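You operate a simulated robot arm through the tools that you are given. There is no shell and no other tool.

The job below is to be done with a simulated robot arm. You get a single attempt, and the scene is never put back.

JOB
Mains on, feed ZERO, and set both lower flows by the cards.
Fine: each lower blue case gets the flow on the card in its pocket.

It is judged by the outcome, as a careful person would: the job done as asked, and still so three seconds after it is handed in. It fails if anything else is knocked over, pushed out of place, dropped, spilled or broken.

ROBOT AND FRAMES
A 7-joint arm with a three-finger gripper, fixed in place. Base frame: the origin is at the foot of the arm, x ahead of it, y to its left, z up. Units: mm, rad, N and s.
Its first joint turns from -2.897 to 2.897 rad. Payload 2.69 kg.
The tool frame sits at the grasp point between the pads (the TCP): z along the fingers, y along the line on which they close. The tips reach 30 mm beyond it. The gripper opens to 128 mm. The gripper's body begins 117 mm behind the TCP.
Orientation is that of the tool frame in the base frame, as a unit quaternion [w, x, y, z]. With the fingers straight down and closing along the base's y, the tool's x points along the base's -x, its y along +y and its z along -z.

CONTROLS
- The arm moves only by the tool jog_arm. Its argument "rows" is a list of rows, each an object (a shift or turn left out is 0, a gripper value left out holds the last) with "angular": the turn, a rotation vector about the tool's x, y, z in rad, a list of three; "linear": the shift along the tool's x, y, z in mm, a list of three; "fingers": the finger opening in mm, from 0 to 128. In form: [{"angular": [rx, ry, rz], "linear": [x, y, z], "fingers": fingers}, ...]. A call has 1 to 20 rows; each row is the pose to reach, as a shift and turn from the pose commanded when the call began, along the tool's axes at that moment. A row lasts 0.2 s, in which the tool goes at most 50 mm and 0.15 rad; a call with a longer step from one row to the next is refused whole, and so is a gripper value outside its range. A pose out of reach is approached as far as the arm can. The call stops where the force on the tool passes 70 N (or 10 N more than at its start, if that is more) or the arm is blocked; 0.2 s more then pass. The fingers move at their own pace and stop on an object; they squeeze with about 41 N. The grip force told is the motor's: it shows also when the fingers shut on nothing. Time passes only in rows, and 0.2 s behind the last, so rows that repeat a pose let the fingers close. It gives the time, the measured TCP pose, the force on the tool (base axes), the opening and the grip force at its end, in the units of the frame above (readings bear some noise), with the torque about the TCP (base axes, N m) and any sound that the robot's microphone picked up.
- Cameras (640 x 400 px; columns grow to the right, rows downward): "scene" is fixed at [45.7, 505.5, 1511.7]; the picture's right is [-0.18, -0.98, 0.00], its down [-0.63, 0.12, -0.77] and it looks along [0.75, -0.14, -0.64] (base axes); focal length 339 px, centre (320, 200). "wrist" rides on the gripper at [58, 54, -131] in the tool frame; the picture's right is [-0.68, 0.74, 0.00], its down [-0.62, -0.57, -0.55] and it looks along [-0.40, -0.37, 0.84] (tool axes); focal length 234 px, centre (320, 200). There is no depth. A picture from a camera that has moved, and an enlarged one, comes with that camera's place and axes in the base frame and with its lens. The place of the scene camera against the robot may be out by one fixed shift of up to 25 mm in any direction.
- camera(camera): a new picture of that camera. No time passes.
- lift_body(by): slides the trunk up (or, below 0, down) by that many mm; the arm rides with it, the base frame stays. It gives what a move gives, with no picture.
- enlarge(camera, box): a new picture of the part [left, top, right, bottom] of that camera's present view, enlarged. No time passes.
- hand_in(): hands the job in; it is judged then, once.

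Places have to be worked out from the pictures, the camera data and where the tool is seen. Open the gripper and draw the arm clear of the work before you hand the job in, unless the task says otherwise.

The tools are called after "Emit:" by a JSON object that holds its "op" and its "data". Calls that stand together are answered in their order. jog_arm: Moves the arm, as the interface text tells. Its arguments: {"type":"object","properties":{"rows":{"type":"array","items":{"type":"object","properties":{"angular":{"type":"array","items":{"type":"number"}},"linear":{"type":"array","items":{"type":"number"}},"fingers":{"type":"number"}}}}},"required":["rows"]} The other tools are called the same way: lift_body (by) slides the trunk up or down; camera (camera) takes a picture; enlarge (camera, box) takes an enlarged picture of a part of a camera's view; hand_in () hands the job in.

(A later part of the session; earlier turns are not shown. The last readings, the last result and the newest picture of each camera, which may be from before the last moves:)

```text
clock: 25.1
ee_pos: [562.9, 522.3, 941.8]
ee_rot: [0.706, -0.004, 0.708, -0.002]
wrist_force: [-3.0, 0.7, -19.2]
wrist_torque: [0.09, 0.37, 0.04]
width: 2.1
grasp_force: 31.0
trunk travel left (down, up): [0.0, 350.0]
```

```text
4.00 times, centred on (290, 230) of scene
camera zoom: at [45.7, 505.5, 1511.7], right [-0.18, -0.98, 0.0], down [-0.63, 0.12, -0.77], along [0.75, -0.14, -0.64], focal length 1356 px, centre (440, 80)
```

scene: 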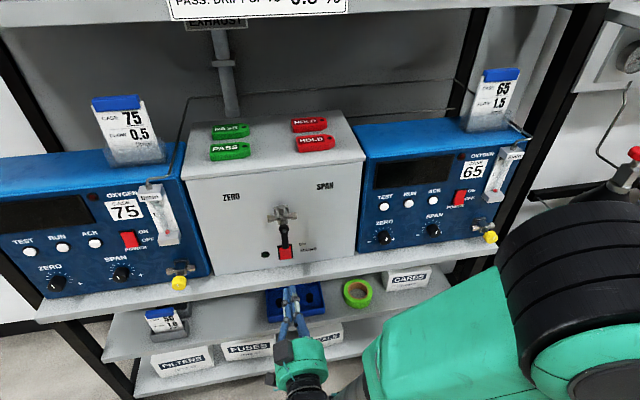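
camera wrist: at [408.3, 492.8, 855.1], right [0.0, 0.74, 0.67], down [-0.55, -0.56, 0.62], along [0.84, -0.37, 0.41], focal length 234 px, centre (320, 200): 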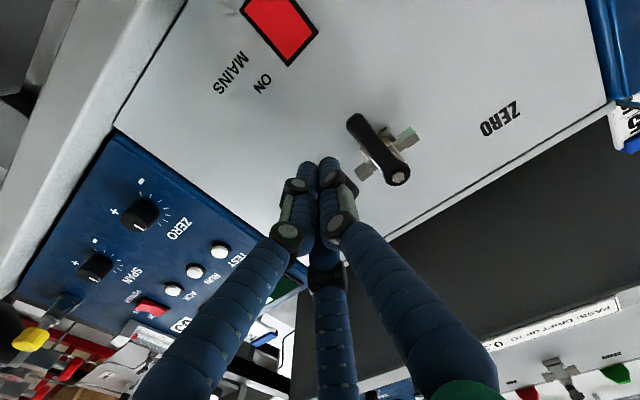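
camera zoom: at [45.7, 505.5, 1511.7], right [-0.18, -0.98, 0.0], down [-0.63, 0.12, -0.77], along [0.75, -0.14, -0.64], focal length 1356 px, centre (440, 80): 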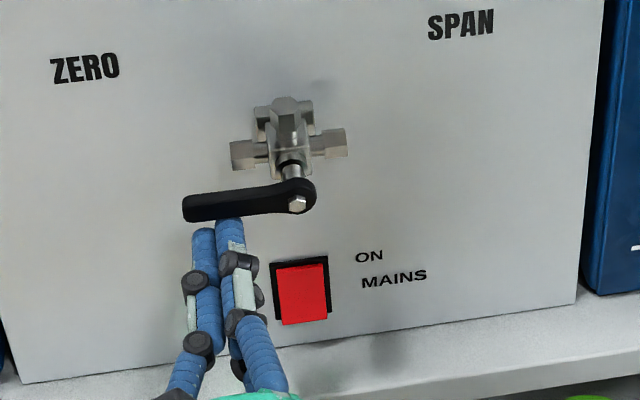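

The lever is on its end stop at ZERO (19 N, no movement), and the case displays are lit, showing "LOW FLOW". I back off and look at the case 75 needle valve.

Emit:
{"op": "jog_arm", "data": {"rows": [{"linear": [6, -1, 0]}, {"linear": [10, -2, -30]}, {"linear": [10, -2, -75]}, {"linear": [30, 40, -75]}, {"linear": [50, 85, -75]}, {"linear": [75, 130, -75]}, {"linear": [95, 170, -75]}, {"linear": [95, 170, -75], "fingers": 60}]}}

Emit:
{"op": "camera", "data": {"camera": "wrist"}}

Emit:
{"op": "camera", "data": {"camera": "scene"}}

```text
refused: row 6 steps farther than a row can; nothing moved
```

```text
taken
camera wrist: at [431.8, 576.1, 883.6], right [0.0, 0.74, 0.67], down [-0.55, -0.56, 0.62], along [0.84, -0.37, 0.4], focal length 234 px, centre (320, 200)
```

wrist: 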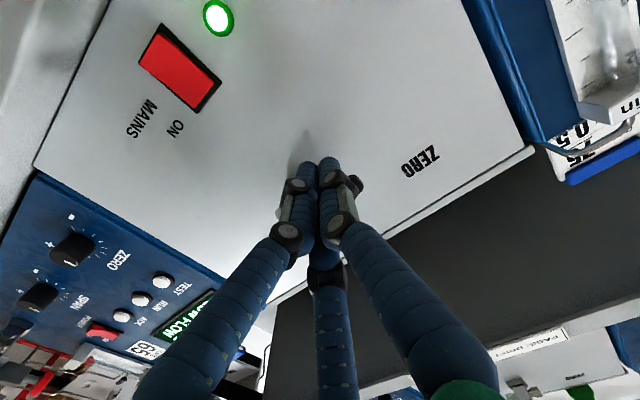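

```text
taken
```

scene: 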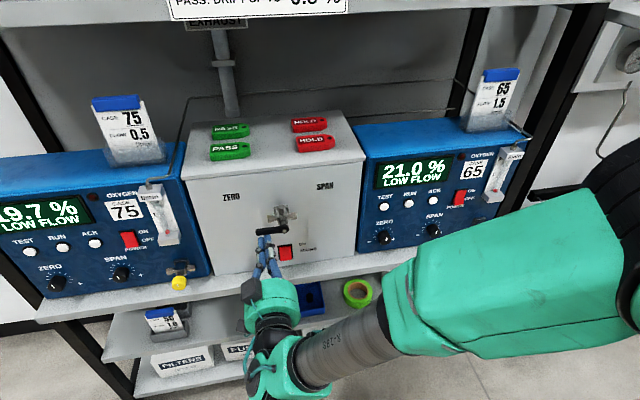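

The call was refused for one step being slightly too long; I repeat it with smaller steps.

Emit:
{"op": "jog_arm", "data": {"rows": [{"linear": [6, -1, 0]}, {"linear": [10, -2, -30]}, {"linear": [10, -2, -75]}, {"linear": [28, 30, -75]}, {"linear": [46, 65, -75]}, {"linear": [64, 100, -75]}, {"linear": [80, 135, -75]}, {"linear": [95, 170, -75]}, {"linear": [95, 170, -75], "fingers": 60}, {"linear": [95, 170, -75], "fingers": 60}]}}

Emit:
{"op": "camera", "data": {"camera": "wrist"}}

Emit:
{"op": "camera", "data": {"camera": "scene"}}

```text
clock: 27.3
ee_pos: [486.8, 693.6, 849.0]
ee_rot: [0.707, -0.005, 0.707, -0.001]
wrist_force: [0.0, 0.6, 0.2]
wrist_torque: [0.01, 0.0, 0.0]
width: 60.3
grasp_force: 0.1
trunk travel left (down, up): [0.0, 350.0]
```

```text
taken
camera wrist: at [356.1, 745.9, 789.2], right [0.0, 0.74, 0.67], down [-0.55, -0.56, 0.62], along [0.84, -0.37, 0.41], focal length 234 px, centre (320, 200)
```

wrist: 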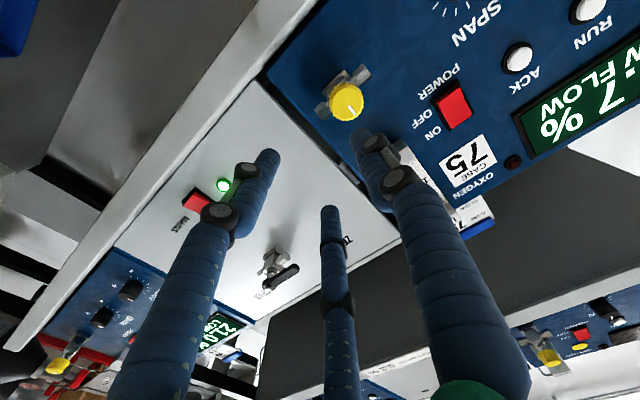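

```text
taken
```

scene: 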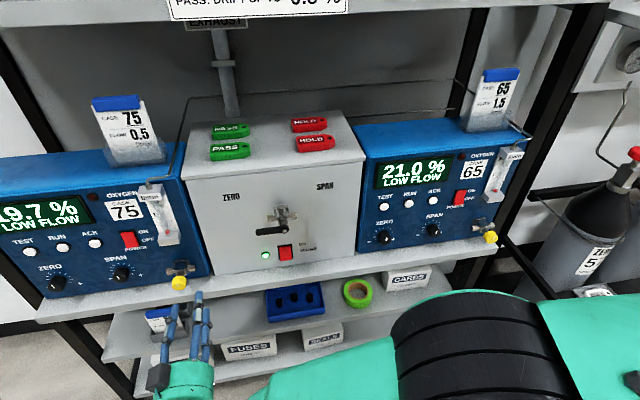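

Lever stays at ZERO. The case 75 knob appears near (585, 736, 837). I enlarge it to refine and see its pointer.

Emit:
{"op": "enlarge", "data": {"camera": "wrist", "box": [270, 40, 430, 160]}}

Emit:
{"op": "enlarge", "data": {"camera": "scene", "box": [130, 230, 230, 310]}}

```text
3.33 times, centred on (350, 100) of wrist
camera zoom: at [356.1, 745.9, 789.2], right [0.0, 0.74, 0.67], down [-0.55, -0.56, 0.62], along [0.84, -0.37, 0.41], focal length 781 px, centre (220, 533)
```

zoom: 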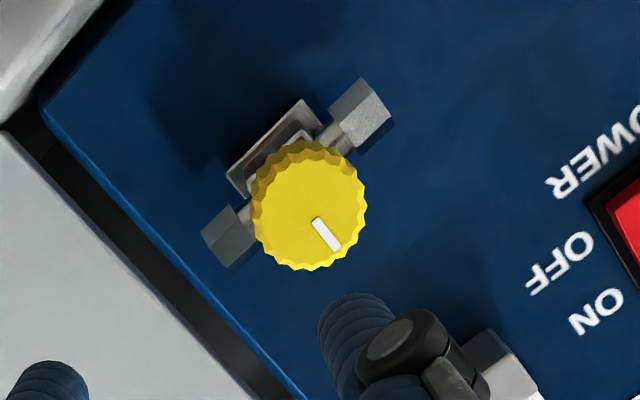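

```text
5.00 times, centred on (180, 270) of scene
camera zoom: at [45.7, 505.5, 1511.7], right [-0.18, -0.98, 0.0], down [-0.63, 0.12, -0.77], along [0.75, -0.14, -0.64], focal length 1695 px, centre (1020, -150)
```

zoom: 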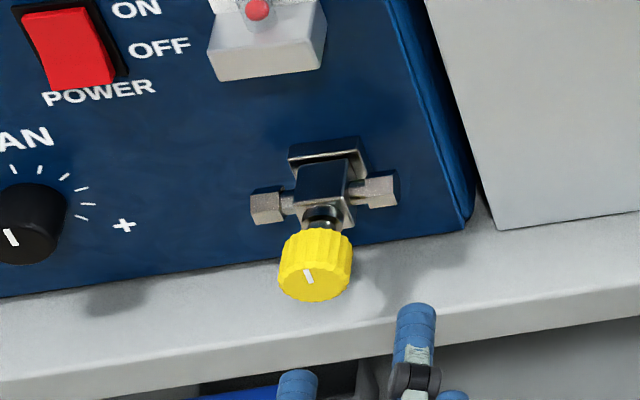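

The knob face is about 29 mm across, centred near (583, 736, 837), pointer roughly up; valve body lies behind it. I move to a pre-grasp with the fingers open 60, tips just short of the knob.

Emit:
{"op": "jog_arm", "data": {"rows": [{"linear": [6, 21, 10], "fingers": 60}, {"linear": [12, 42, 20]}, {"linear": [12, 42, 35]}, {"linear": [12, 42, 50]}, {"linear": [12, 42, 50]}]}}

Emit:
{"op": "camera", "data": {"camera": "wrist"}}

Emit:
{"op": "enlarge", "data": {"camera": "scene", "box": [120, 220, 240, 310]}}

```text
clock: 28.5
ee_pos: [537.6, 734.2, 835.2]
ee_rot: [0.707, -0.003, 0.707, -0.002]
wrist_force: [-0.1, 0.3, 0.5]
wrist_torque: [0.01, -0.01, 0.04]
width: 60.0
grasp_force: 0.1
trunk travel left (down, up): [0.0, 350.0]
```

```text
taken
camera wrist: at [406.8, 787.9, 778.2], right [0.0, 0.74, 0.67], down [-0.55, -0.56, 0.62], along [0.84, -0.37, 0.41], focal length 234 px, centre (320, 200)
```

wrist: 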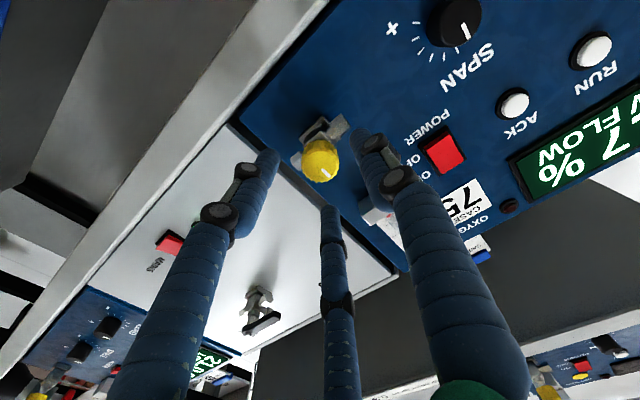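

```text
4.44 times, centred on (180, 265) of scene
camera zoom: at [45.7, 505.5, 1511.7], right [-0.18, -0.98, 0.0], down [-0.63, 0.12, -0.77], along [0.75, -0.14, -0.64], focal length 1507 px, centre (942, -89)
```

zoom: 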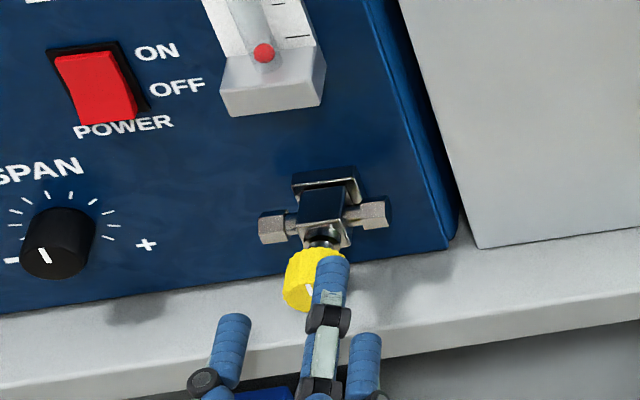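

Two views agree on the knob face centre at (583, 736, 836.5). I advance so the tips pass about 20 mm over the knob.

Emit:
{"op": "jog_arm", "data": {"rows": [{"linear": [-1, 1.5, 8]}, {"linear": [-1, 1.5, 16]}, {"linear": [-1, 1.5, 24]}, {"linear": [-1, 1.5, 31]}, {"linear": [-1, 1.5, 35]}, {"linear": [-1, 1.5, 35]}]}}

Emit:
{"op": "camera", "data": {"camera": "wrist"}}

Emit:
{"op": "enlarge", "data": {"camera": "scene", "box": [120, 220, 240, 310]}}

```text
clock: 29.9
ee_pos: [573.3, 736.7, 837.2]
ee_rot: [0.707, -0.003, 0.707, -0.001]
wrist_force: [1.0, -0.2, -1.2]
wrist_torque: [0.01, 0.01, -0.02]
width: 60.2
grasp_force: 0.1
trunk travel left (down, up): [0.0, 350.0]
```

```text
taken
camera wrist: at [442.5, 790.0, 778.4], right [0.0, 0.74, 0.67], down [-0.55, -0.56, 0.62], along [0.84, -0.37, 0.41], focal length 234 px, centre (320, 200)
```

wrist: 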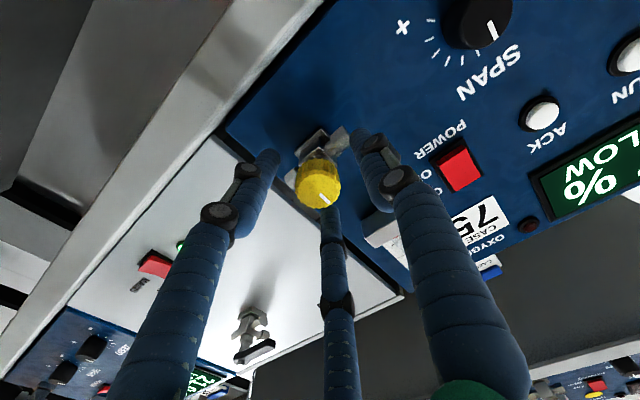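

```text
4.44 times, centred on (180, 265) of scene
camera zoom: at [45.7, 505.5, 1511.7], right [-0.18, -0.98, 0.0], down [-0.63, 0.12, -0.77], along [0.75, -0.14, -0.64], focal length 1507 px, centre (942, -89)
```

zoom: 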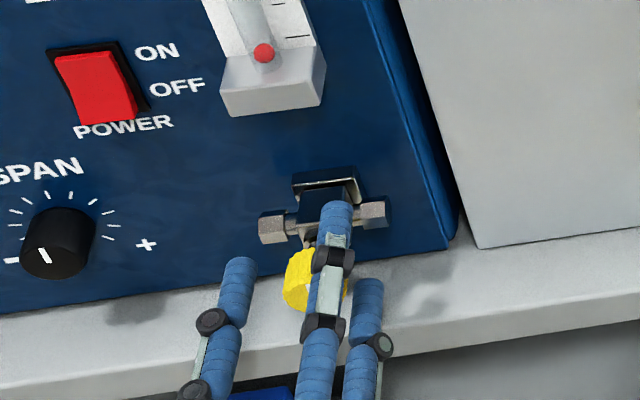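

The knob is between the fingers. I close on it.

Emit:
{"op": "jog_arm", "data": {"rows": [{"fingers": 40}, {"fingers": 34}, {"fingers": 20}, {"fingers": 20}, {"fingers": 20}]}}

Emit:
{"op": "enlarge", "data": {"camera": "wrist", "box": [230, 90, 430, 240]}}

Emit:
{"op": "enlarge", "data": {"camera": "scene", "box": [120, 170, 240, 310]}}

```text
clock: 31.1
ee_pos: [572.6, 736.5, 835.9]
ee_rot: [0.707, -0.003, 0.708, -0.002]
wrist_force: [-0.1, -8.5, -4.2]
wrist_torque: [0.02, 0.14, -0.2]
width: 30.0
grasp_force: 7.3
trunk travel left (down, up): [0.0, 350.0]
```

```text
2.67 times, centred on (330, 165) of wrist
camera zoom: at [442.5, 789.3, 777.8], right [0.0, 0.74, 0.67], down [-0.55, -0.56, 0.62], along [0.84, -0.37, 0.41], focal length 624 px, centre (293, 293)
```

zoom: 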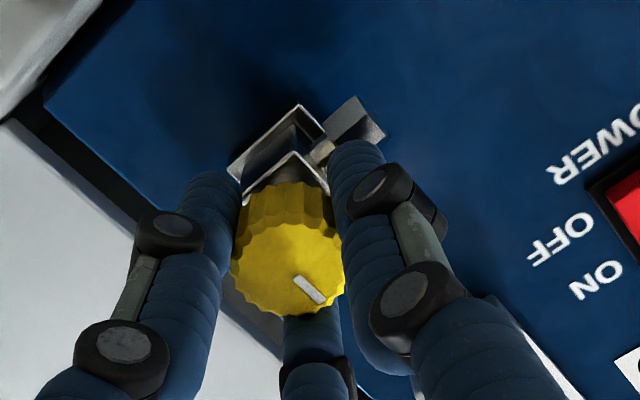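

```text
2.86 times, centred on (180, 240) of scene
camera zoom: at [45.7, 505.5, 1511.7], right [-0.18, -0.98, 0.0], down [-0.63, 0.12, -0.77], along [0.75, -0.14, -0.64], focal length 969 px, centre (720, 86)
```

zoom: 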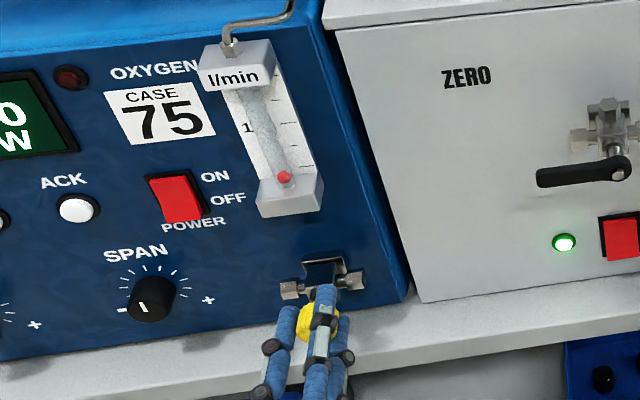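

Gripped at 30 mm. I turn the knob a little anticlockwise (opening), 0.3 rad, and watch the float.

Emit:
{"op": "jog_arm", "data": {"rows": [{"angular": [0, 0, -0.1], "linear": [0, -0.5, 0]}, {"angular": [0, 0, -0.2], "linear": [0, -1, 0]}, {"angular": [0, 0, -0.3], "linear": [0, -1, 0]}, {"angular": [0, 0, -0.3], "linear": [0, -1, 0]}]}}

Emit:
{"op": "enlarge", "data": {"camera": "scene", "box": [140, 170, 220, 260]}}

Emit:
{"op": "enlarge", "data": {"camera": "wrist", "box": [230, 90, 430, 240]}}

```text
clock: 32.1
ee_pos: [573.4, 734.7, 836.0]
ee_rot: [0.698, -0.11, 0.699, -0.108]
wrist_force: [-2.3, -6.0, -9.6]
wrist_torque: [0.02, 0.09, -0.09]
width: 29.1
grasp_force: 44.9
trunk travel left (down, up): [0.0, 350.0]
```

```text
4.44 times, centred on (180, 215) of scene
camera zoom: at [45.7, 505.5, 1511.7], right [-0.18, -0.98, 0.0], down [-0.63, 0.12, -0.77], along [0.75, -0.14, -0.64], focal length 1507 px, centre (942, 133)
```

zoom: 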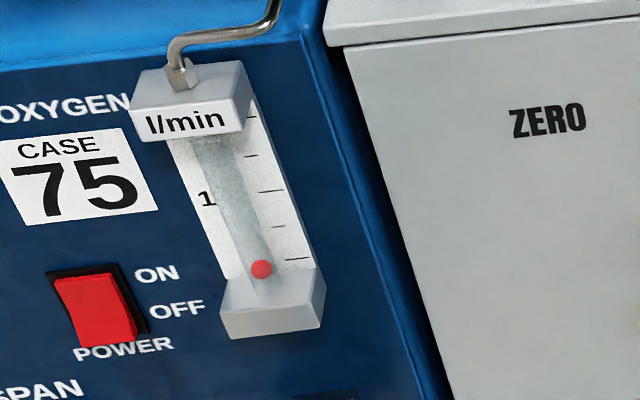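

```text
2.67 times, centred on (330, 165) of wrist
camera zoom: at [442.5, 768.7, 764.5], right [0.0, 0.91, 0.42], down [-0.55, -0.35, 0.76], along [0.84, -0.23, 0.5], focal length 624 px, centre (293, 293)
```

zoom: 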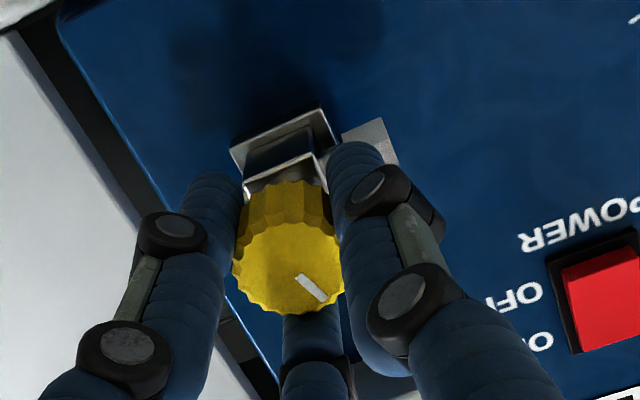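

The knob turned with the gripper (pointer stays fixed in the wrist view); the float hasn't clearly risen. I turn another 0.6 rad anticlockwise.

Emit:
{"op": "jog_arm", "data": {"rows": [{"angular": [0, 0, -0.12]}, {"angular": [0, 0, -0.24]}, {"angular": [0, 0, -0.36]}, {"angular": [0, 0, -0.48]}, {"angular": [0, 0, -0.6]}, {"angular": [0, 0, -0.6]}]}}

Emit:
{"op": "enlarge", "data": {"camera": "scene", "box": [140, 170, 220, 260]}}

Emit:
{"op": "camera", "data": {"camera": "scene"}}

```text
clock: 33.5
ee_pos: [574.5, 734.9, 836.1]
ee_rot: [0.635, -0.31, 0.636, -0.31]
wrist_force: [9.1, -6.9, -9.3]
wrist_torque: [-0.02, 0.22, -0.1]
width: 29.0
grasp_force: 45.3
trunk travel left (down, up): [0.0, 350.0]
```

```text
4.44 times, centred on (180, 215) of scene
camera zoom: at [45.7, 505.5, 1511.7], right [-0.18, -0.98, 0.0], down [-0.63, 0.12, -0.77], along [0.75, -0.14, -0.64], focal length 1507 px, centre (942, 133)
```

zoom: 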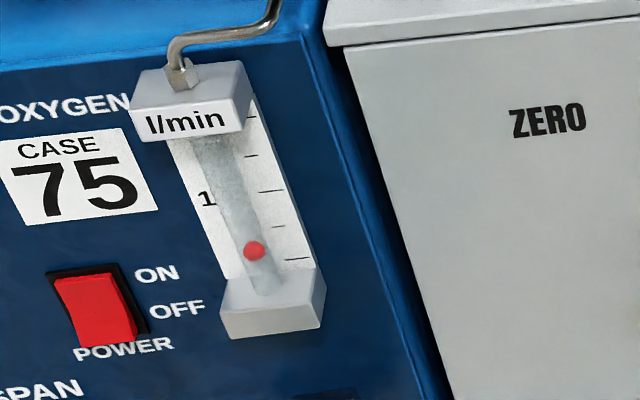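

```text
taken
```

scene: 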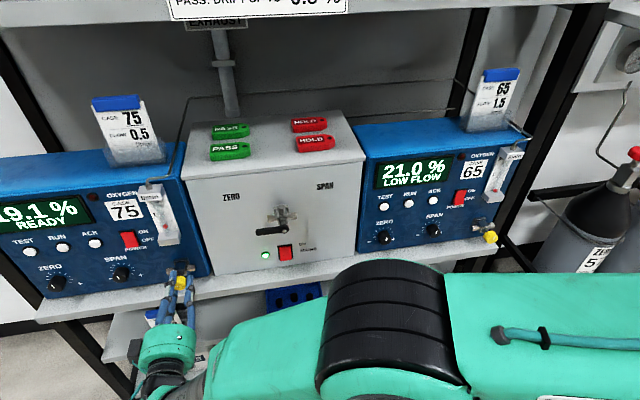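

The float is rising (about +18 px, roughly 0.27 l/min) and the display says READY. I turn a further 0.3 rad and let it settle.

Emit:
{"op": "jog_arm", "data": {"rows": [{"angular": [0, 0, -0.1]}, {"angular": [0, 0, -0.2]}, {"angular": [0, 0, -0.3]}, {"angular": [0, 0, -0.3]}, {"angular": [0, 0, -0.3]}, {"angular": [0, 0, -0.3]}, {"angular": [0, 0, -0.3]}]}}

Emit:
{"op": "enlarge", "data": {"camera": "scene", "box": [140, 170, 220, 260]}}

```text
clock: 35.1
ee_pos: [574.0, 736.0, 835.7]
ee_rot: [0.582, -0.402, 0.582, -0.4]
wrist_force: [6.5, -5.8, -8.6]
wrist_torque: [0.0, 0.07, -0.08]
width: 29.2
grasp_force: 45.2
trunk travel left (down, up): [0.0, 350.0]
```

```text
4.44 times, centred on (180, 215) of scene
camera zoom: at [45.7, 505.5, 1511.7], right [-0.18, -0.98, 0.0], down [-0.63, 0.12, -0.77], along [0.75, -0.14, -0.64], focal length 1507 px, centre (942, 133)
```

zoom: 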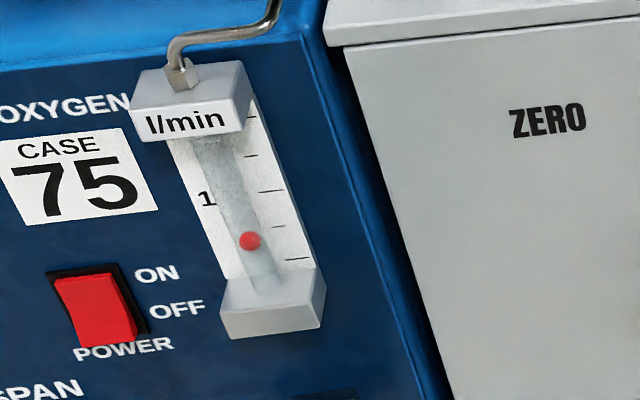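

Now about +28 px (≈0.4 l/min). I turn 0.15 rad more, then release and draw back to read the scale squarely with the wrist camera.

Emit:
{"op": "jog_arm", "data": {"rows": [{"angular": [0, 0, -0.08]}, {"angular": [0, 0, -0.15]}, {"angular": [0, 0, -0.15]}, {"angular": [0, 0, -0.15]}, {"angular": [0, 0, -0.15]}]}}

Emit:
{"op": "enlarge", "data": {"camera": "scene", "box": [150, 180, 190, 250]}}

Emit:
{"op": "enlarge", "data": {"camera": "wrist", "box": [230, 90, 430, 240]}}

```text
clock: 36.3
ee_pos: [574.7, 734.6, 837.4]
ee_rot: [0.551, -0.444, 0.55, -0.443]
wrist_force: [1.6, -7.5, -7.3]
wrist_torque: [0.01, 0.1, -0.28]
width: 28.9
grasp_force: 44.5
trunk travel left (down, up): [0.0, 350.0]
```

```text
5.71 times, centred on (170, 215) of scene
camera zoom: at [45.7, 505.5, 1511.7], right [-0.18, -0.98, 0.0], down [-0.63, 0.12, -0.77], along [0.75, -0.14, -0.64], focal length 1938 px, centre (1177, 114)
```

zoom: 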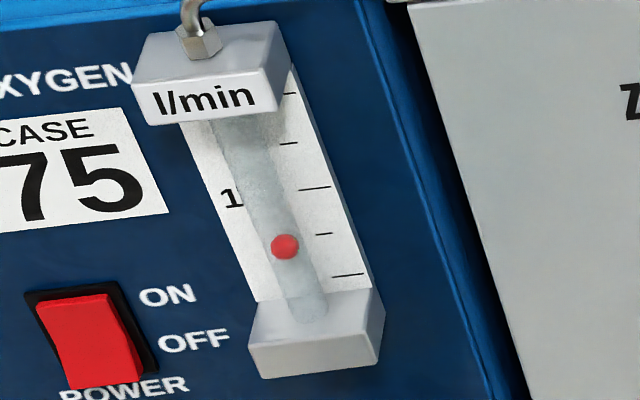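

```text
2.67 times, centred on (330, 165) of wrist
camera zoom: at [442.6, 689.5, 771.7], right [0.0, 0.82, -0.58], down [-0.55, 0.48, 0.68], along [0.84, 0.32, 0.45], focal length 624 px, centre (293, 293)
```

zoom: 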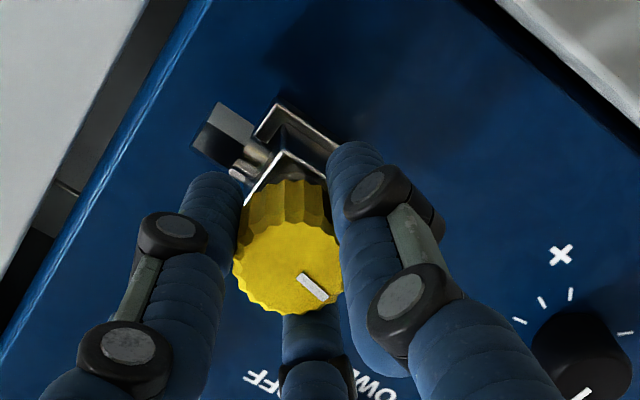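

By ratio of the ball's rise it reads about 0.48–0.5 assuming rest is 0. I release, back off, and then view the scale squarely with the wrist camera.

Emit:
{"op": "jog_arm", "data": {"rows": [{"fingers": 60}, {"fingers": 60}, {"fingers": 60}, {"linear": [0, 0, -15]}, {"linear": [0, 0, -35]}, {"linear": [0, 0, -60]}, {"linear": [0, 0, -60], "angular": [0, 0, 0.13]}, {"linear": [0, 0, -60], "angular": [0, 0, 0.27]}, {"linear": [0, 0, -60], "angular": [0, 0, 0.41]}, {"linear": [0, 0, -60], "angular": [0, 0, 0.55]}, {"linear": [0, 0, -60], "angular": [0, 0, 0.69]}, {"linear": [0, 0, -60], "angular": [0, 0, 0.83]}, {"linear": [0, 0, -60], "angular": [0, 0, 0.97]}, {"linear": [0, 0, -60], "angular": [0, 0, 1.11]}, {"linear": [0, 0, -60], "angular": [0, 0, 1.25]}, {"linear": [0, 0, -60], "angular": [0, 0, 1.35]}, {"linear": [0, 0, -60], "angular": [0, 0, 1.35]}]}}

Emit:
{"op": "enlarge", "data": {"camera": "scene", "box": [150, 180, 190, 250]}}

Emit:
{"op": "camera", "data": {"camera": "wrist"}}

```text
clock: 39.9
ee_pos: [512.9, 733.3, 836.9]
ee_rot: [0.707, -0.003, 0.707, -0.002]
wrist_force: [-0.9, -1.6, 0.0]
wrist_torque: [0.03, -0.03, -0.01]
width: 60.1
grasp_force: 0.1
trunk travel left (down, up): [0.0, 350.0]
```

```text
5.71 times, centred on (170, 215) of scene
camera zoom: at [45.7, 505.5, 1511.7], right [-0.18, -0.98, 0.0], down [-0.63, 0.12, -0.77], along [0.75, -0.14, -0.64], focal length 1938 px, centre (1177, 114)
```

zoom: 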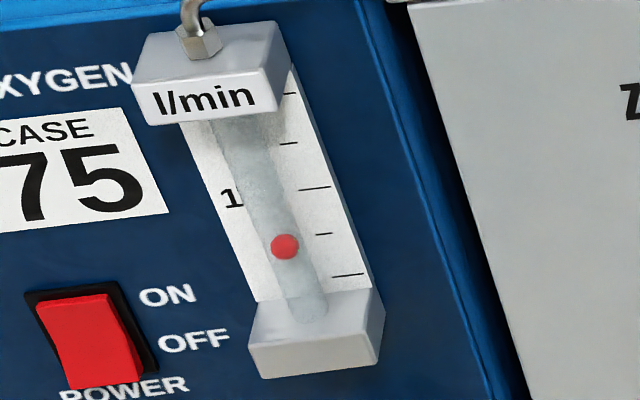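

```text
taken
camera wrist: at [382.5, 788.0, 778.3], right [0.0, 0.74, 0.67], down [-0.55, -0.56, 0.62], along [0.84, -0.37, 0.41], focal length 234 px, centre (320, 200)
```

wrist: 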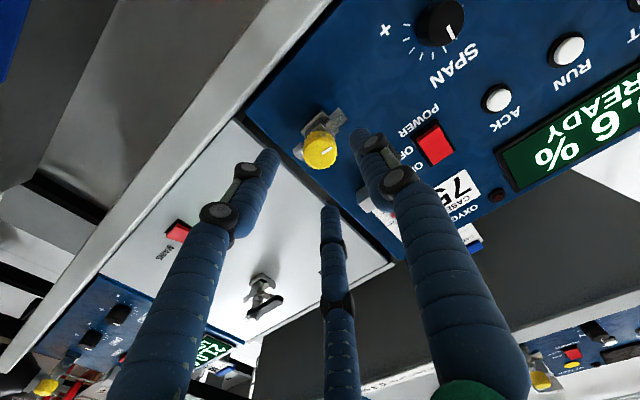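

The float held after release. I move the wrist camera level with and directly in front of the rotameter ball (camera about y≈738, z≈990).

Emit:
{"op": "jog_arm", "data": {"rows": [{"linear": [-42, -10, 0]}, {"linear": [-84, -20, 0]}, {"linear": [-126, -30, 8]}, {"linear": [-168, -40, 16]}, {"linear": [-200, -45, 25]}, {"linear": [-211, -49, 32]}, {"linear": [-211, -49, 32]}]}}

Emit:
{"op": "camera", "data": {"camera": "wrist"}}

```text
clock: 41.5
ee_pos: [545.1, 686.0, 1047.5]
ee_rot: [0.707, -0.002, 0.707, -0.002]
wrist_force: [-0.1, -0.4, 1.1]
wrist_torque: [-0.04, 0.01, 0.01]
width: 59.9
grasp_force: 0.1
trunk travel left (down, up): [0.0, 350.0]
```

```text
taken
camera wrist: at [413.8, 739.1, 988.8], right [0.0, 0.74, 0.67], down [-0.55, -0.56, 0.62], along [0.84, -0.37, 0.41], focal length 234 px, centre (320, 200)
```

wrist: 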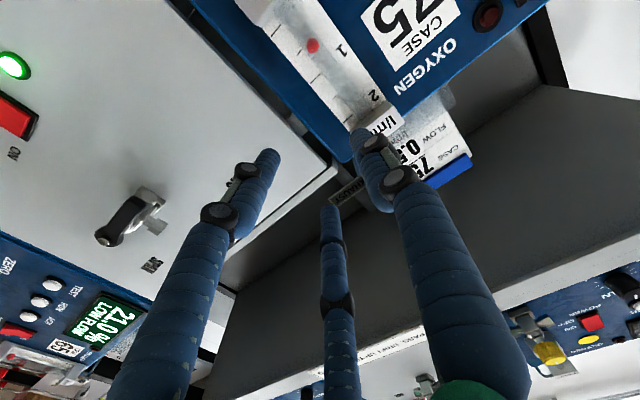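

Emit:
{"op": "enlarge", "data": {"camera": "wrist", "box": [230, 0, 400, 120]}}

Emit:
{"op": "enlarge", "data": {"camera": "wrist", "box": [270, 10, 370, 80]}}

```text
3.33 times, centred on (315, 60) of wrist
camera zoom: at [413.8, 739.1, 988.8], right [0.0, 0.74, 0.67], down [-0.55, -0.56, 0.62], along [0.84, -0.37, 0.41], focal length 781 px, centre (337, 667)
```

zoom: 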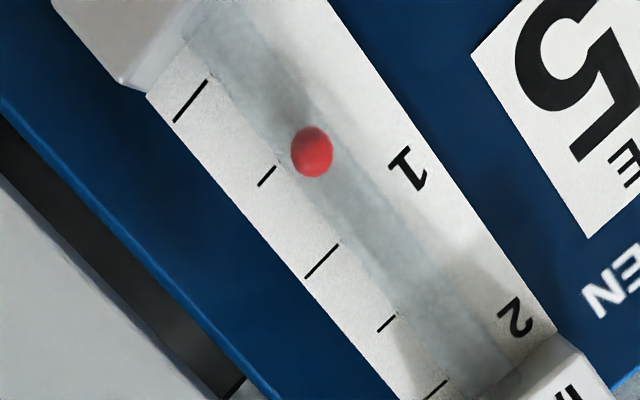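

```text
5.71 times, centred on (320, 45) of wrist
camera zoom: at [413.8, 739.1, 988.8], right [0.0, 0.74, 0.67], down [-0.55, -0.56, 0.62], along [0.84, -0.37, 0.41], focal length 1338 px, centre (320, 1086)
```

zoom: 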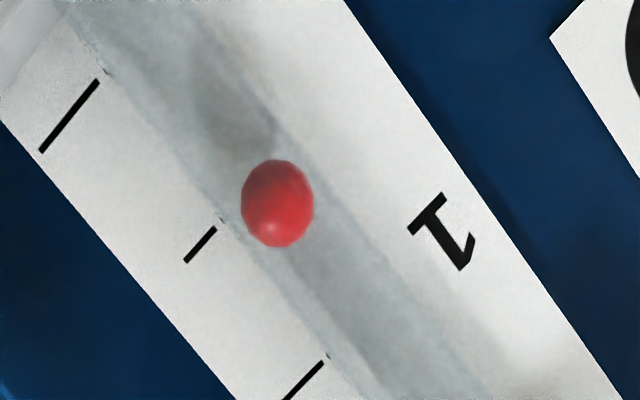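

Computing the rays, the ball (level with the camera, so no parallax) reads about 0.585 l/min, and the turn so far fits about 0.43 l/min per rad from closed. I need to close by roughly 0.195 rad, so I go back to the knob.

Emit:
{"op": "jog_arm", "data": {"rows": [{"linear": [11, 4, -7]}, {"linear": [43, 9, -16]}, {"linear": [85, 19, -32]}, {"linear": [127, 29, -32]}, {"linear": [169, 39, -32]}, {"linear": [212, 48, -32]}, {"linear": [212, 48, -32]}, {"linear": [212, 48, -10]}, {"linear": [212, 48, 8]}, {"linear": [212, 48, 20]}, {"linear": [212, 48, 28]}, {"linear": [212, 48, 28]}]}}

Emit:
{"op": "camera", "data": {"camera": "wrist"}}

```text
clock: 44.1
ee_pos: [574.6, 734.3, 835.8]
ee_rot: [0.707, -0.002, 0.707, -0.001]
wrist_force: [0.1, -0.3, 0.0]
wrist_torque: [-0.04, -0.02, 0.01]
width: 60.0
grasp_force: 0.1
trunk travel left (down, up): [0.0, 350.0]
```

```text
taken
camera wrist: at [442.8, 788.2, 776.8], right [0.0, 0.74, 0.67], down [-0.55, -0.56, 0.62], along [0.84, -0.37, 0.41], focal length 234 px, centre (320, 200)
```

wrist: 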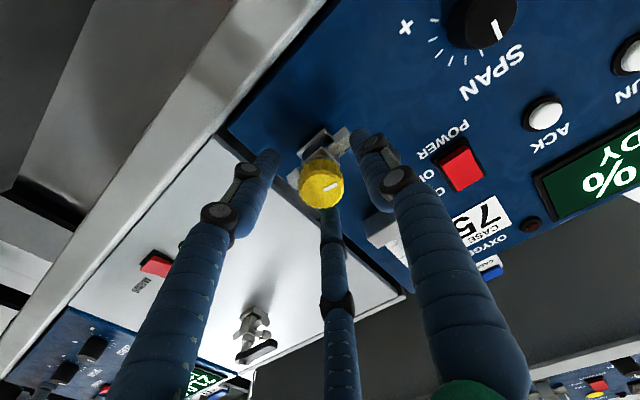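

Back around the knob, no contact forces. I grip it again and check the float before turning.

Emit:
{"op": "jog_arm", "data": {"rows": [{"fingers": 40}, {"fingers": 34}, {"fingers": 20}, {"fingers": 20}, {"fingers": 20}, {"fingers": 20}]}}

Emit:
{"op": "enlarge", "data": {"camera": "scene", "box": [150, 180, 190, 250]}}

```text
clock: 45.5
ee_pos: [573.6, 735.4, 835.7]
ee_rot: [0.707, -0.002, 0.707, -0.001]
wrist_force: [3.2, 1.0, 6.3]
wrist_torque: [-0.01, -0.1, -0.06]
width: 29.1
grasp_force: 44.7
trunk travel left (down, up): [0.0, 350.0]
```

```text
5.71 times, centred on (170, 215) of scene
camera zoom: at [45.7, 505.5, 1511.7], right [-0.18, -0.98, 0.0], down [-0.63, 0.12, -0.77], along [0.75, -0.14, -0.64], focal length 1938 px, centre (1177, 114)
```

zoom: 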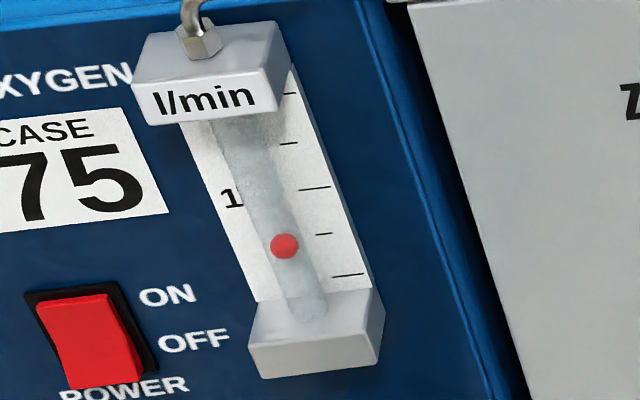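

Float unchanged by the grip. I turn the knob 0.195 rad clockwise (positive about tool z).

Emit:
{"op": "jog_arm", "data": {"rows": [{"angular": [0, 0, 0.1]}, {"angular": [0, 0, 0.195]}, {"angular": [0, 0, 0.195]}, {"angular": [0, 0, 0.195]}, {"angular": [0, 0, 0.195]}]}}

Emit:
{"op": "enlarge", "data": {"camera": "scene", "box": [150, 180, 190, 250]}}

```text
clock: 46.7
ee_pos: [573.6, 735.1, 836.0]
ee_rot: [0.704, 0.066, 0.704, 0.068]
wrist_force: [14.2, 9.7, 7.2]
wrist_torque: [0.02, -0.02, 0.18]
width: 28.9
grasp_force: 45.1
trunk travel left (down, up): [0.0, 350.0]
```

```text
5.71 times, centred on (170, 215) of scene
camera zoom: at [45.7, 505.5, 1511.7], right [-0.18, -0.98, 0.0], down [-0.63, 0.12, -0.77], along [0.75, -0.14, -0.64], focal length 1938 px, centre (1177, 114)
```

zoom: 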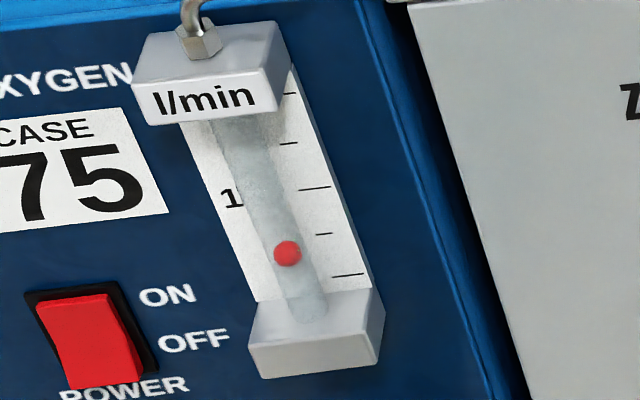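

The float dropped to about 0.50. I release, back off, and check that it holds.

Emit:
{"op": "jog_arm", "data": {"rows": [{"fingers": 60}, {"fingers": 60}, {"fingers": 60}, {"linear": [0, 0, -15]}, {"linear": [0, 0, -40]}, {"linear": [0, 0, -75]}, {"linear": [0, 0, -75], "angular": [0, 0, -0.1]}, {"linear": [0, 0, -75], "angular": [0, 0, -0.195]}, {"linear": [0, 0, -75], "angular": [0, 0, -0.195]}]}}

Emit:
{"op": "enlarge", "data": {"camera": "scene", "box": [150, 180, 190, 250]}}

Emit:
{"op": "camera", "data": {"camera": "scene"}}

```text
clock: 48.7
ee_pos: [499.0, 735.3, 836.2]
ee_rot: [0.707, -0.003, 0.707, -0.003]
wrist_force: [-0.4, -0.1, 0.3]
wrist_torque: [-0.04, -0.02, 0.02]
width: 60.3
grasp_force: 0.0
trunk travel left (down, up): [0.0, 350.0]
```

```text
5.71 times, centred on (170, 215) of scene
camera zoom: at [45.7, 505.5, 1511.7], right [-0.18, -0.98, 0.0], down [-0.63, 0.12, -0.77], along [0.75, -0.14, -0.64], focal length 1938 px, centre (1177, 114)
```

zoom: 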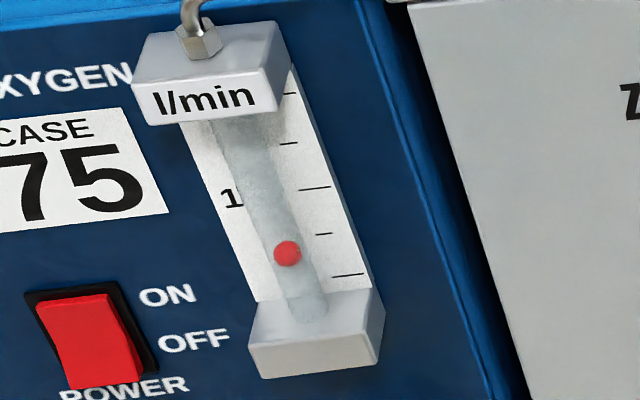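

```text
taken
```

scene: 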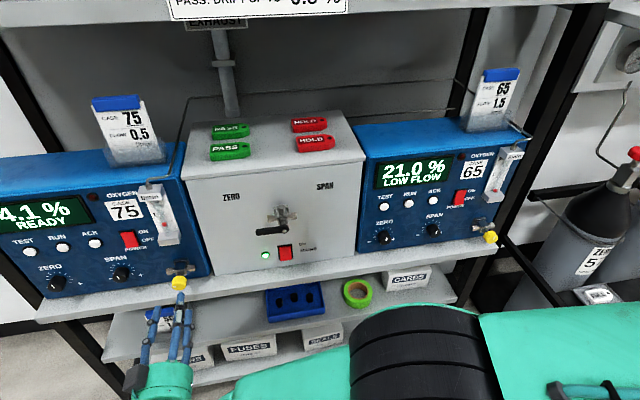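

The case 75 float holds at about 0.5. Case 65's knob is close to the robot's centre line, so the arm must fold; I raise the trunk to have the wrist below the shoulder, then travel right in stages.

Emit:
{"op": "lift_body", "data": {"by": 200}}

Emit:
{"op": "camera", "data": {"camera": "scene"}}

```text
clock: 50.9
ee_pos: [498.2, 734.1, 1035.3]
ee_rot: [0.707, -0.003, 0.707, -0.002]
wrist_force: [-0.3, -0.5, -0.4]
wrist_torque: [0.0, -0.03, 0.03]
width: 59.9
grasp_force: 0.0
trunk travel left (down, up): [-200.0, 150.0]
```

```text
taken
```

scene: 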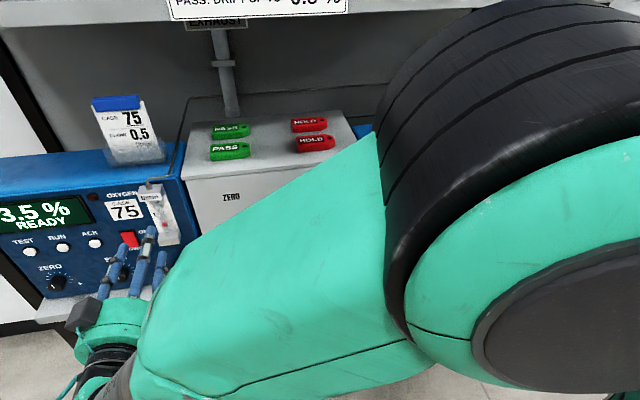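

The float display keeps reading READY. Now I travel right and down in front of the box (tips stay at x≈530, clear of the lever).

Emit:
{"op": "jog_arm", "data": {"rows": [{"linear": [10, -40, 0]}, {"linear": [20, -80, 0]}, {"linear": [30, -120, 0]}, {"linear": [40, -160, 0]}, {"linear": [50, -200, 0]}, {"linear": [60, -240, 0]}, {"linear": [70, -280, 0]}, {"linear": [80, -320, 0]}, {"linear": [85, -335, 0]}, {"linear": [85, -335, 0]}]}}

Emit:
{"op": "camera", "data": {"camera": "scene"}}

Emit:
{"op": "camera", "data": {"camera": "wrist"}}

```text
clock: 53.1
ee_pos: [498.6, 398.9, 954.1]
ee_rot: [0.707, -0.003, 0.707, 0.0]
wrist_force: [-0.1, -0.1, -0.2]
wrist_torque: [-0.02, 0.01, 0.04]
width: 60.0
grasp_force: 0.1
trunk travel left (down, up): [-200.0, 150.0]
```

```text
taken
```

scene: 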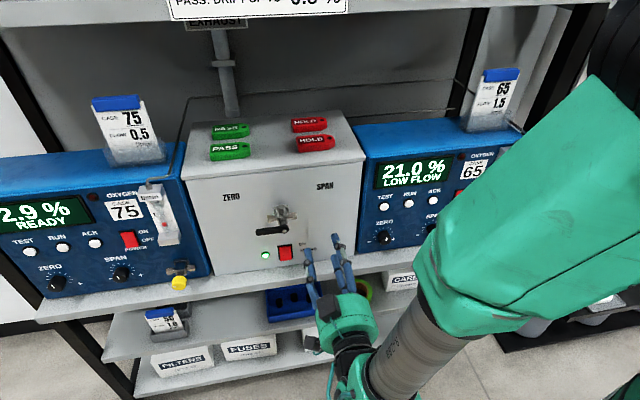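

```text
taken
camera wrist: at [367.4, 452.4, 895.8], right [0.0, 0.74, 0.67], down [-0.55, -0.56, 0.62], along [0.84, -0.37, 0.41], focal length 234 px, centre (320, 200)
```

wrist: 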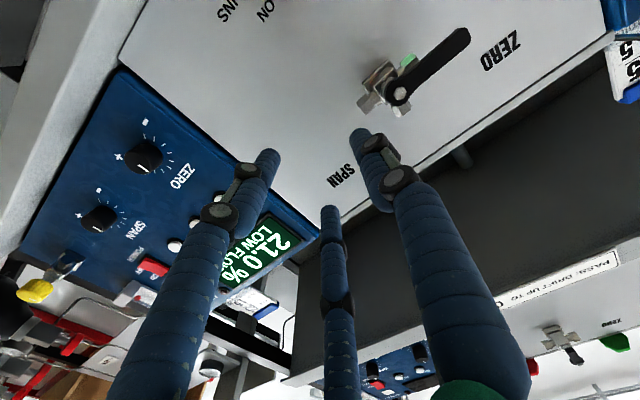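

Tracking stays good. I continue right by another 200 mm and slightly down.

Emit:
{"op": "jog_arm", "data": {"rows": [{"linear": [8, -40, -5]}, {"linear": [16, -80, -10]}, {"linear": [24, -120, -10]}, {"linear": [32, -160, -10]}, {"linear": [40, -200, -10]}, {"linear": [40, -200, -10]}]}}

Emit:
{"op": "camera", "data": {"camera": "scene"}}

```text
clock: 54.5
ee_pos: [532.7, 247.0, 967.8]
ee_rot: [0.698, -0.017, 0.716, -0.034]
wrist_force: [0.2, -0.4, -0.7]
wrist_torque: [0.01, 0.01, 0.06]
width: 60.1
grasp_force: 0.0
out of reach, approached as far as the arm can: row 2, 3, 4, 5, 6
trunk travel left (down, up): [-200.0, 150.0]
```

```text
taken
```

scene: 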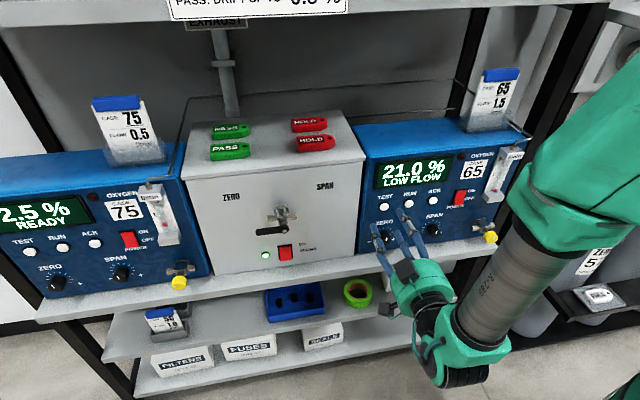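

The move fell short: the residual is mainly in roll, which suggests the last wrist joint is at its limit. Rolling the tool anticlockwise should free it, so I roll by −1.2 rad at the commanded spot.

Emit:
{"op": "jog_arm", "data": {"rows": [{"angular": [0, 0, -0.13]}, {"angular": [0, 0, -0.26]}, {"angular": [0, 0, -0.39]}, {"angular": [0, 0, -0.52]}, {"angular": [0, 0, -0.65]}, {"angular": [0, 0, -0.78]}, {"angular": [0, 0, -0.91]}, {"angular": [0, 0, -1.04]}, {"angular": [0, 0, -1.17]}, {"angular": [0, 0, -1.17]}]}}

Emit:
{"op": "camera", "data": {"camera": "scene"}}

```text
clock: 56.7
ee_pos: [534.4, 249.5, 969.3]
ee_rot: [0.563, -0.41, 0.586, -0.415]
wrist_force: [-0.4, 0.0, 0.4]
wrist_torque: [0.0, 0.03, 0.01]
width: 59.8
grasp_force: 0.2
trunk travel left (down, up): [-200.0, 150.0]
```

```text
taken
```

scene: 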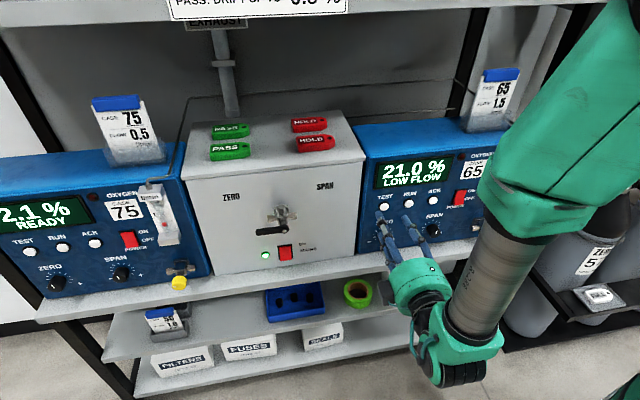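

The roll worked without any limit being reported. I straighten the small tilt and move on right and down in a few rows.

Emit:
{"op": "jog_arm", "data": {"rows": [{"linear": [20, 10, -15], "angular": [0.0134, -0.031, 0]}, {"linear": [42, 21, -31], "angular": [0.0134, -0.031, 0]}, {"linear": [64, 32, -31], "angular": [0.0134, -0.031, 0]}, {"linear": [64, 32, -31], "angular": [0.0134, -0.031, 0]}]}}

Emit:
{"op": "camera", "data": {"camera": "scene"}}

```text
clock: 57.7
ee_pos: [501.0, 200.1, 920.2]
ee_rot: [0.575, -0.413, 0.575, -0.411]
wrist_force: [-0.5, 0.0, 1.3]
wrist_torque: [0.02, 0.03, 0.04]
width: 60.1
grasp_force: 0.0
trunk travel left (down, up): [-200.0, 150.0]
```

```text
taken
```

scene: 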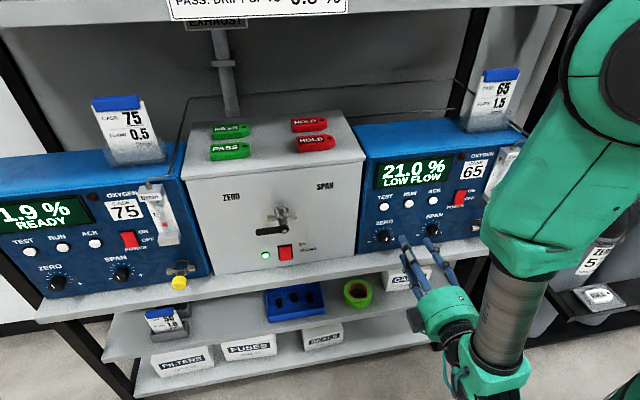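

Now it follows exactly. I continue towards case 65's knob: to about (500, 60, 860).

Emit:
{"op": "jog_arm", "data": {"rows": [{"linear": [38, 3, 0]}, {"linear": [76, 6, 0]}, {"linear": [114, 9, 0]}, {"linear": [152, 12, 0]}, {"linear": [152, 12, 0]}]}}

Emit:
{"op": "camera", "data": {"camera": "scene"}}

Emit:
{"op": "camera", "data": {"camera": "wrist"}}

```text
clock: 58.9
ee_pos: [501.9, 58.6, 862.9]
ee_rot: [0.575, -0.413, 0.574, -0.411]
wrist_force: [-0.1, -0.2, 0.3]
wrist_torque: [-0.03, 0.02, 0.04]
width: 60.0
grasp_force: 0.1
trunk travel left (down, up): [-200.0, 150.0]
```

```text
taken
```

scene: 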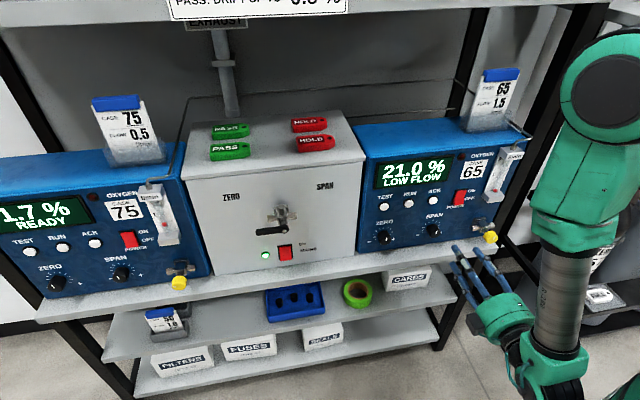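

```text
taken
camera wrist: at [370.1, 21.8, 792.8], right [0.0, 0.88, -0.48], down [-0.55, 0.4, 0.73], along [0.84, 0.26, 0.48], focal length 234 px, centre (320, 200)
```

wrist: 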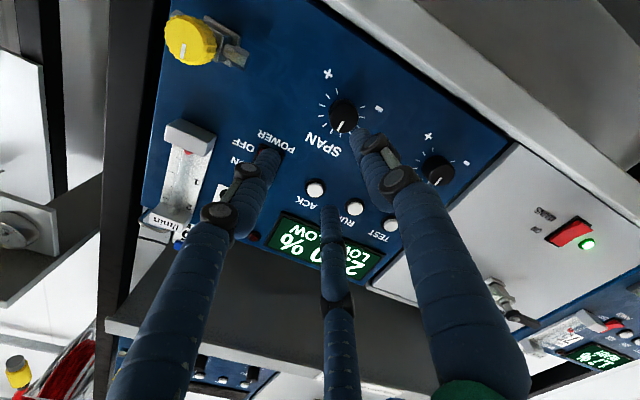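

Knob 65 appears near (583, −66, 836). I move to a stand-off straight in front of it.

Emit:
{"op": "jog_arm", "data": {"rows": [{"linear": [32, -4, 0]}, {"linear": [64, -8, 0]}, {"linear": [96, -12, 0]}, {"linear": [125, -15, 0]}, {"linear": [125, -15, 0]}]}}

Emit:
{"op": "camera", "data": {"camera": "scene"}}

Emit:
{"op": "camera", "data": {"camera": "wrist"}}

```text
clock: 60.1
ee_pos: [491.4, 44.6, 851.0]
ee_rot: [0.573, -0.411, 0.576, -0.414]
wrist_force: [0.5, -0.5, -0.8]
wrist_torque: [-0.01, 0.01, 0.04]
width: 60.2
grasp_force: 0.0
out of reach, approached as far as the arm can: row 1, 2, 3, 4, 5
trunk travel left (down, up): [-200.0, 150.0]
```

```text
taken
```

scene: 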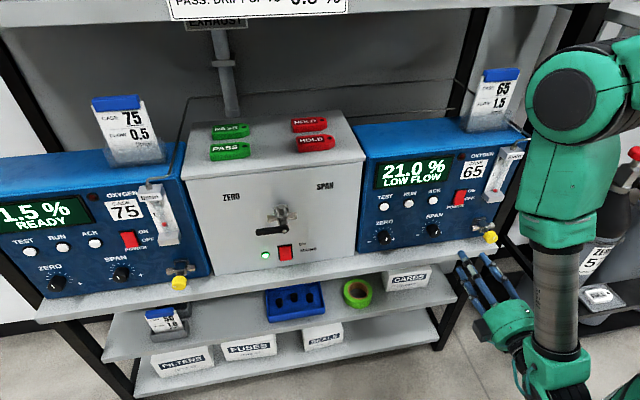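

```text
taken
camera wrist: at [359.7, 7.9, 781.0], right [0.0, 0.88, -0.48], down [-0.55, 0.4, 0.73], along [0.84, 0.26, 0.48], focal length 234 px, centre (320, 200)
```

wrist: 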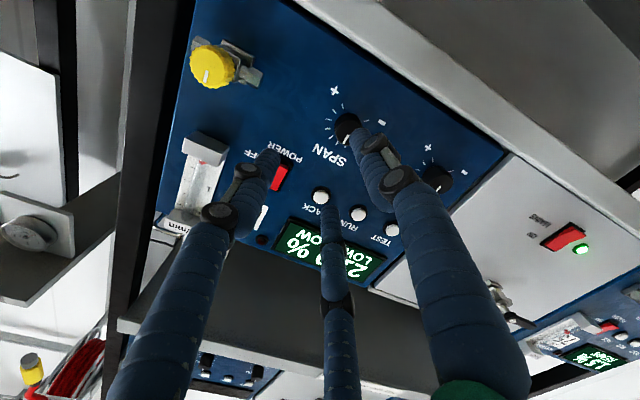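

Now another joint is at its limit, probably the forearm roll, because the arm folds in its own plane here. I'll try with the trunk fully up, so the wrist hangs below the shoulder: first go back left a little, then lift.

Emit:
{"op": "jog_arm", "data": {"rows": [{"linear": [-30, 10, 5]}, {"linear": [-60, 20, 5]}, {"linear": [-60, 20, 5]}]}}

Emit:
{"op": "lift_body", "data": {"by": 150}}

Emit:
{"op": "camera", "data": {"camera": "scene"}}

```text
clock: 60.9
ee_pos: [493.3, 108.8, 849.0]
ee_rot: [0.575, -0.413, 0.574, -0.412]
wrist_force: [-0.1, 0.2, -0.3]
wrist_torque: [0.0, -0.01, -0.03]
width: 60.2
grasp_force: 0.1
trunk travel left (down, up): [-200.0, 150.0]
```

```text
clock: 62.7
ee_pos: [492.7, 107.4, 999.6]
ee_rot: [0.575, -0.413, 0.575, -0.411]
wrist_force: [0.7, 0.1, -0.7]
wrist_torque: [0.0, -0.02, 0.03]
width: 60.1
grasp_force: 0.1
trunk travel left (down, up): [-350.0, 0.0]
```

```text
taken
```

scene: 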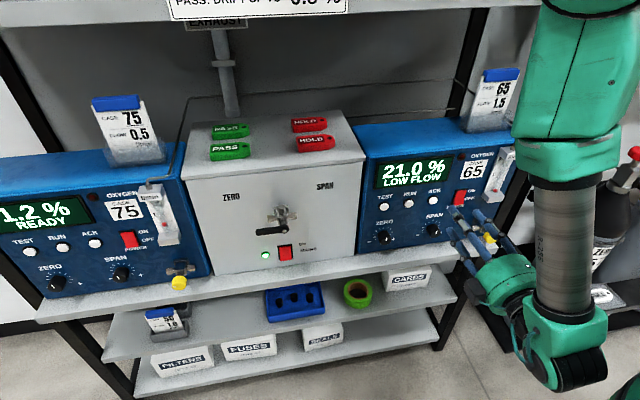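

Trunk is at the top. I lower the TCP back to knob height at this y, then try moving right again.

Emit:
{"op": "jog_arm", "data": {"rows": [{"linear": [13, 38, 0]}, {"linear": [26, 76, 0]}, {"linear": [39, 114, 0]}, {"linear": [50, 147, 0]}, {"linear": [50, 147, 0]}]}}

Emit:
{"op": "jog_arm", "data": {"rows": [{"linear": [20, -6.8, 0]}, {"linear": [40, -13.6, 0]}, {"linear": [60, -20.4, 0]}, {"linear": [80, -27.2, 0]}, {"linear": [80, -27.2, 0]}, {"linear": [80, -27.2, 0]}]}}

Emit:
{"op": "camera", "data": {"camera": "scene"}}

```text
clock: 63.9
ee_pos: [492.7, 106.8, 843.1]
ee_rot: [0.574, -0.414, 0.575, -0.411]
wrist_force: [-0.2, 0.1, -0.9]
wrist_torque: [0.0, -0.01, 0.0]
width: 60.0
grasp_force: 0.1
trunk travel left (down, up): [-350.0, 0.0]
```

```text
clock: 65.3
ee_pos: [489.2, 44.8, 844.0]
ee_rot: [0.573, -0.411, 0.577, -0.412]
wrist_force: [0.3, 0.5, -0.1]
wrist_torque: [0.01, 0.02, 0.0]
width: 60.1
grasp_force: 0.0
out of reach, approached as far as the arm can: row 4, 5, 6
trunk travel left (down, up): [-350.0, 0.0]
```

```text
taken
```

scene: 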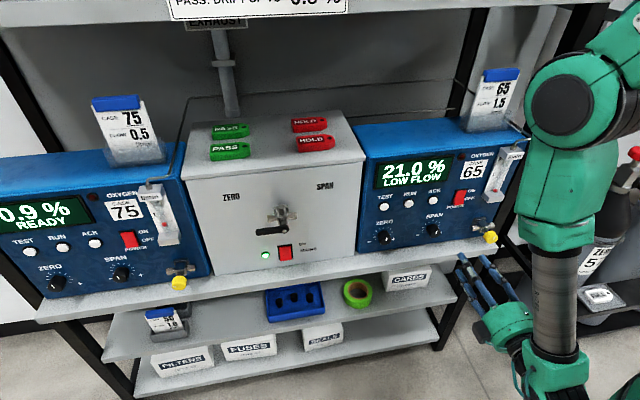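

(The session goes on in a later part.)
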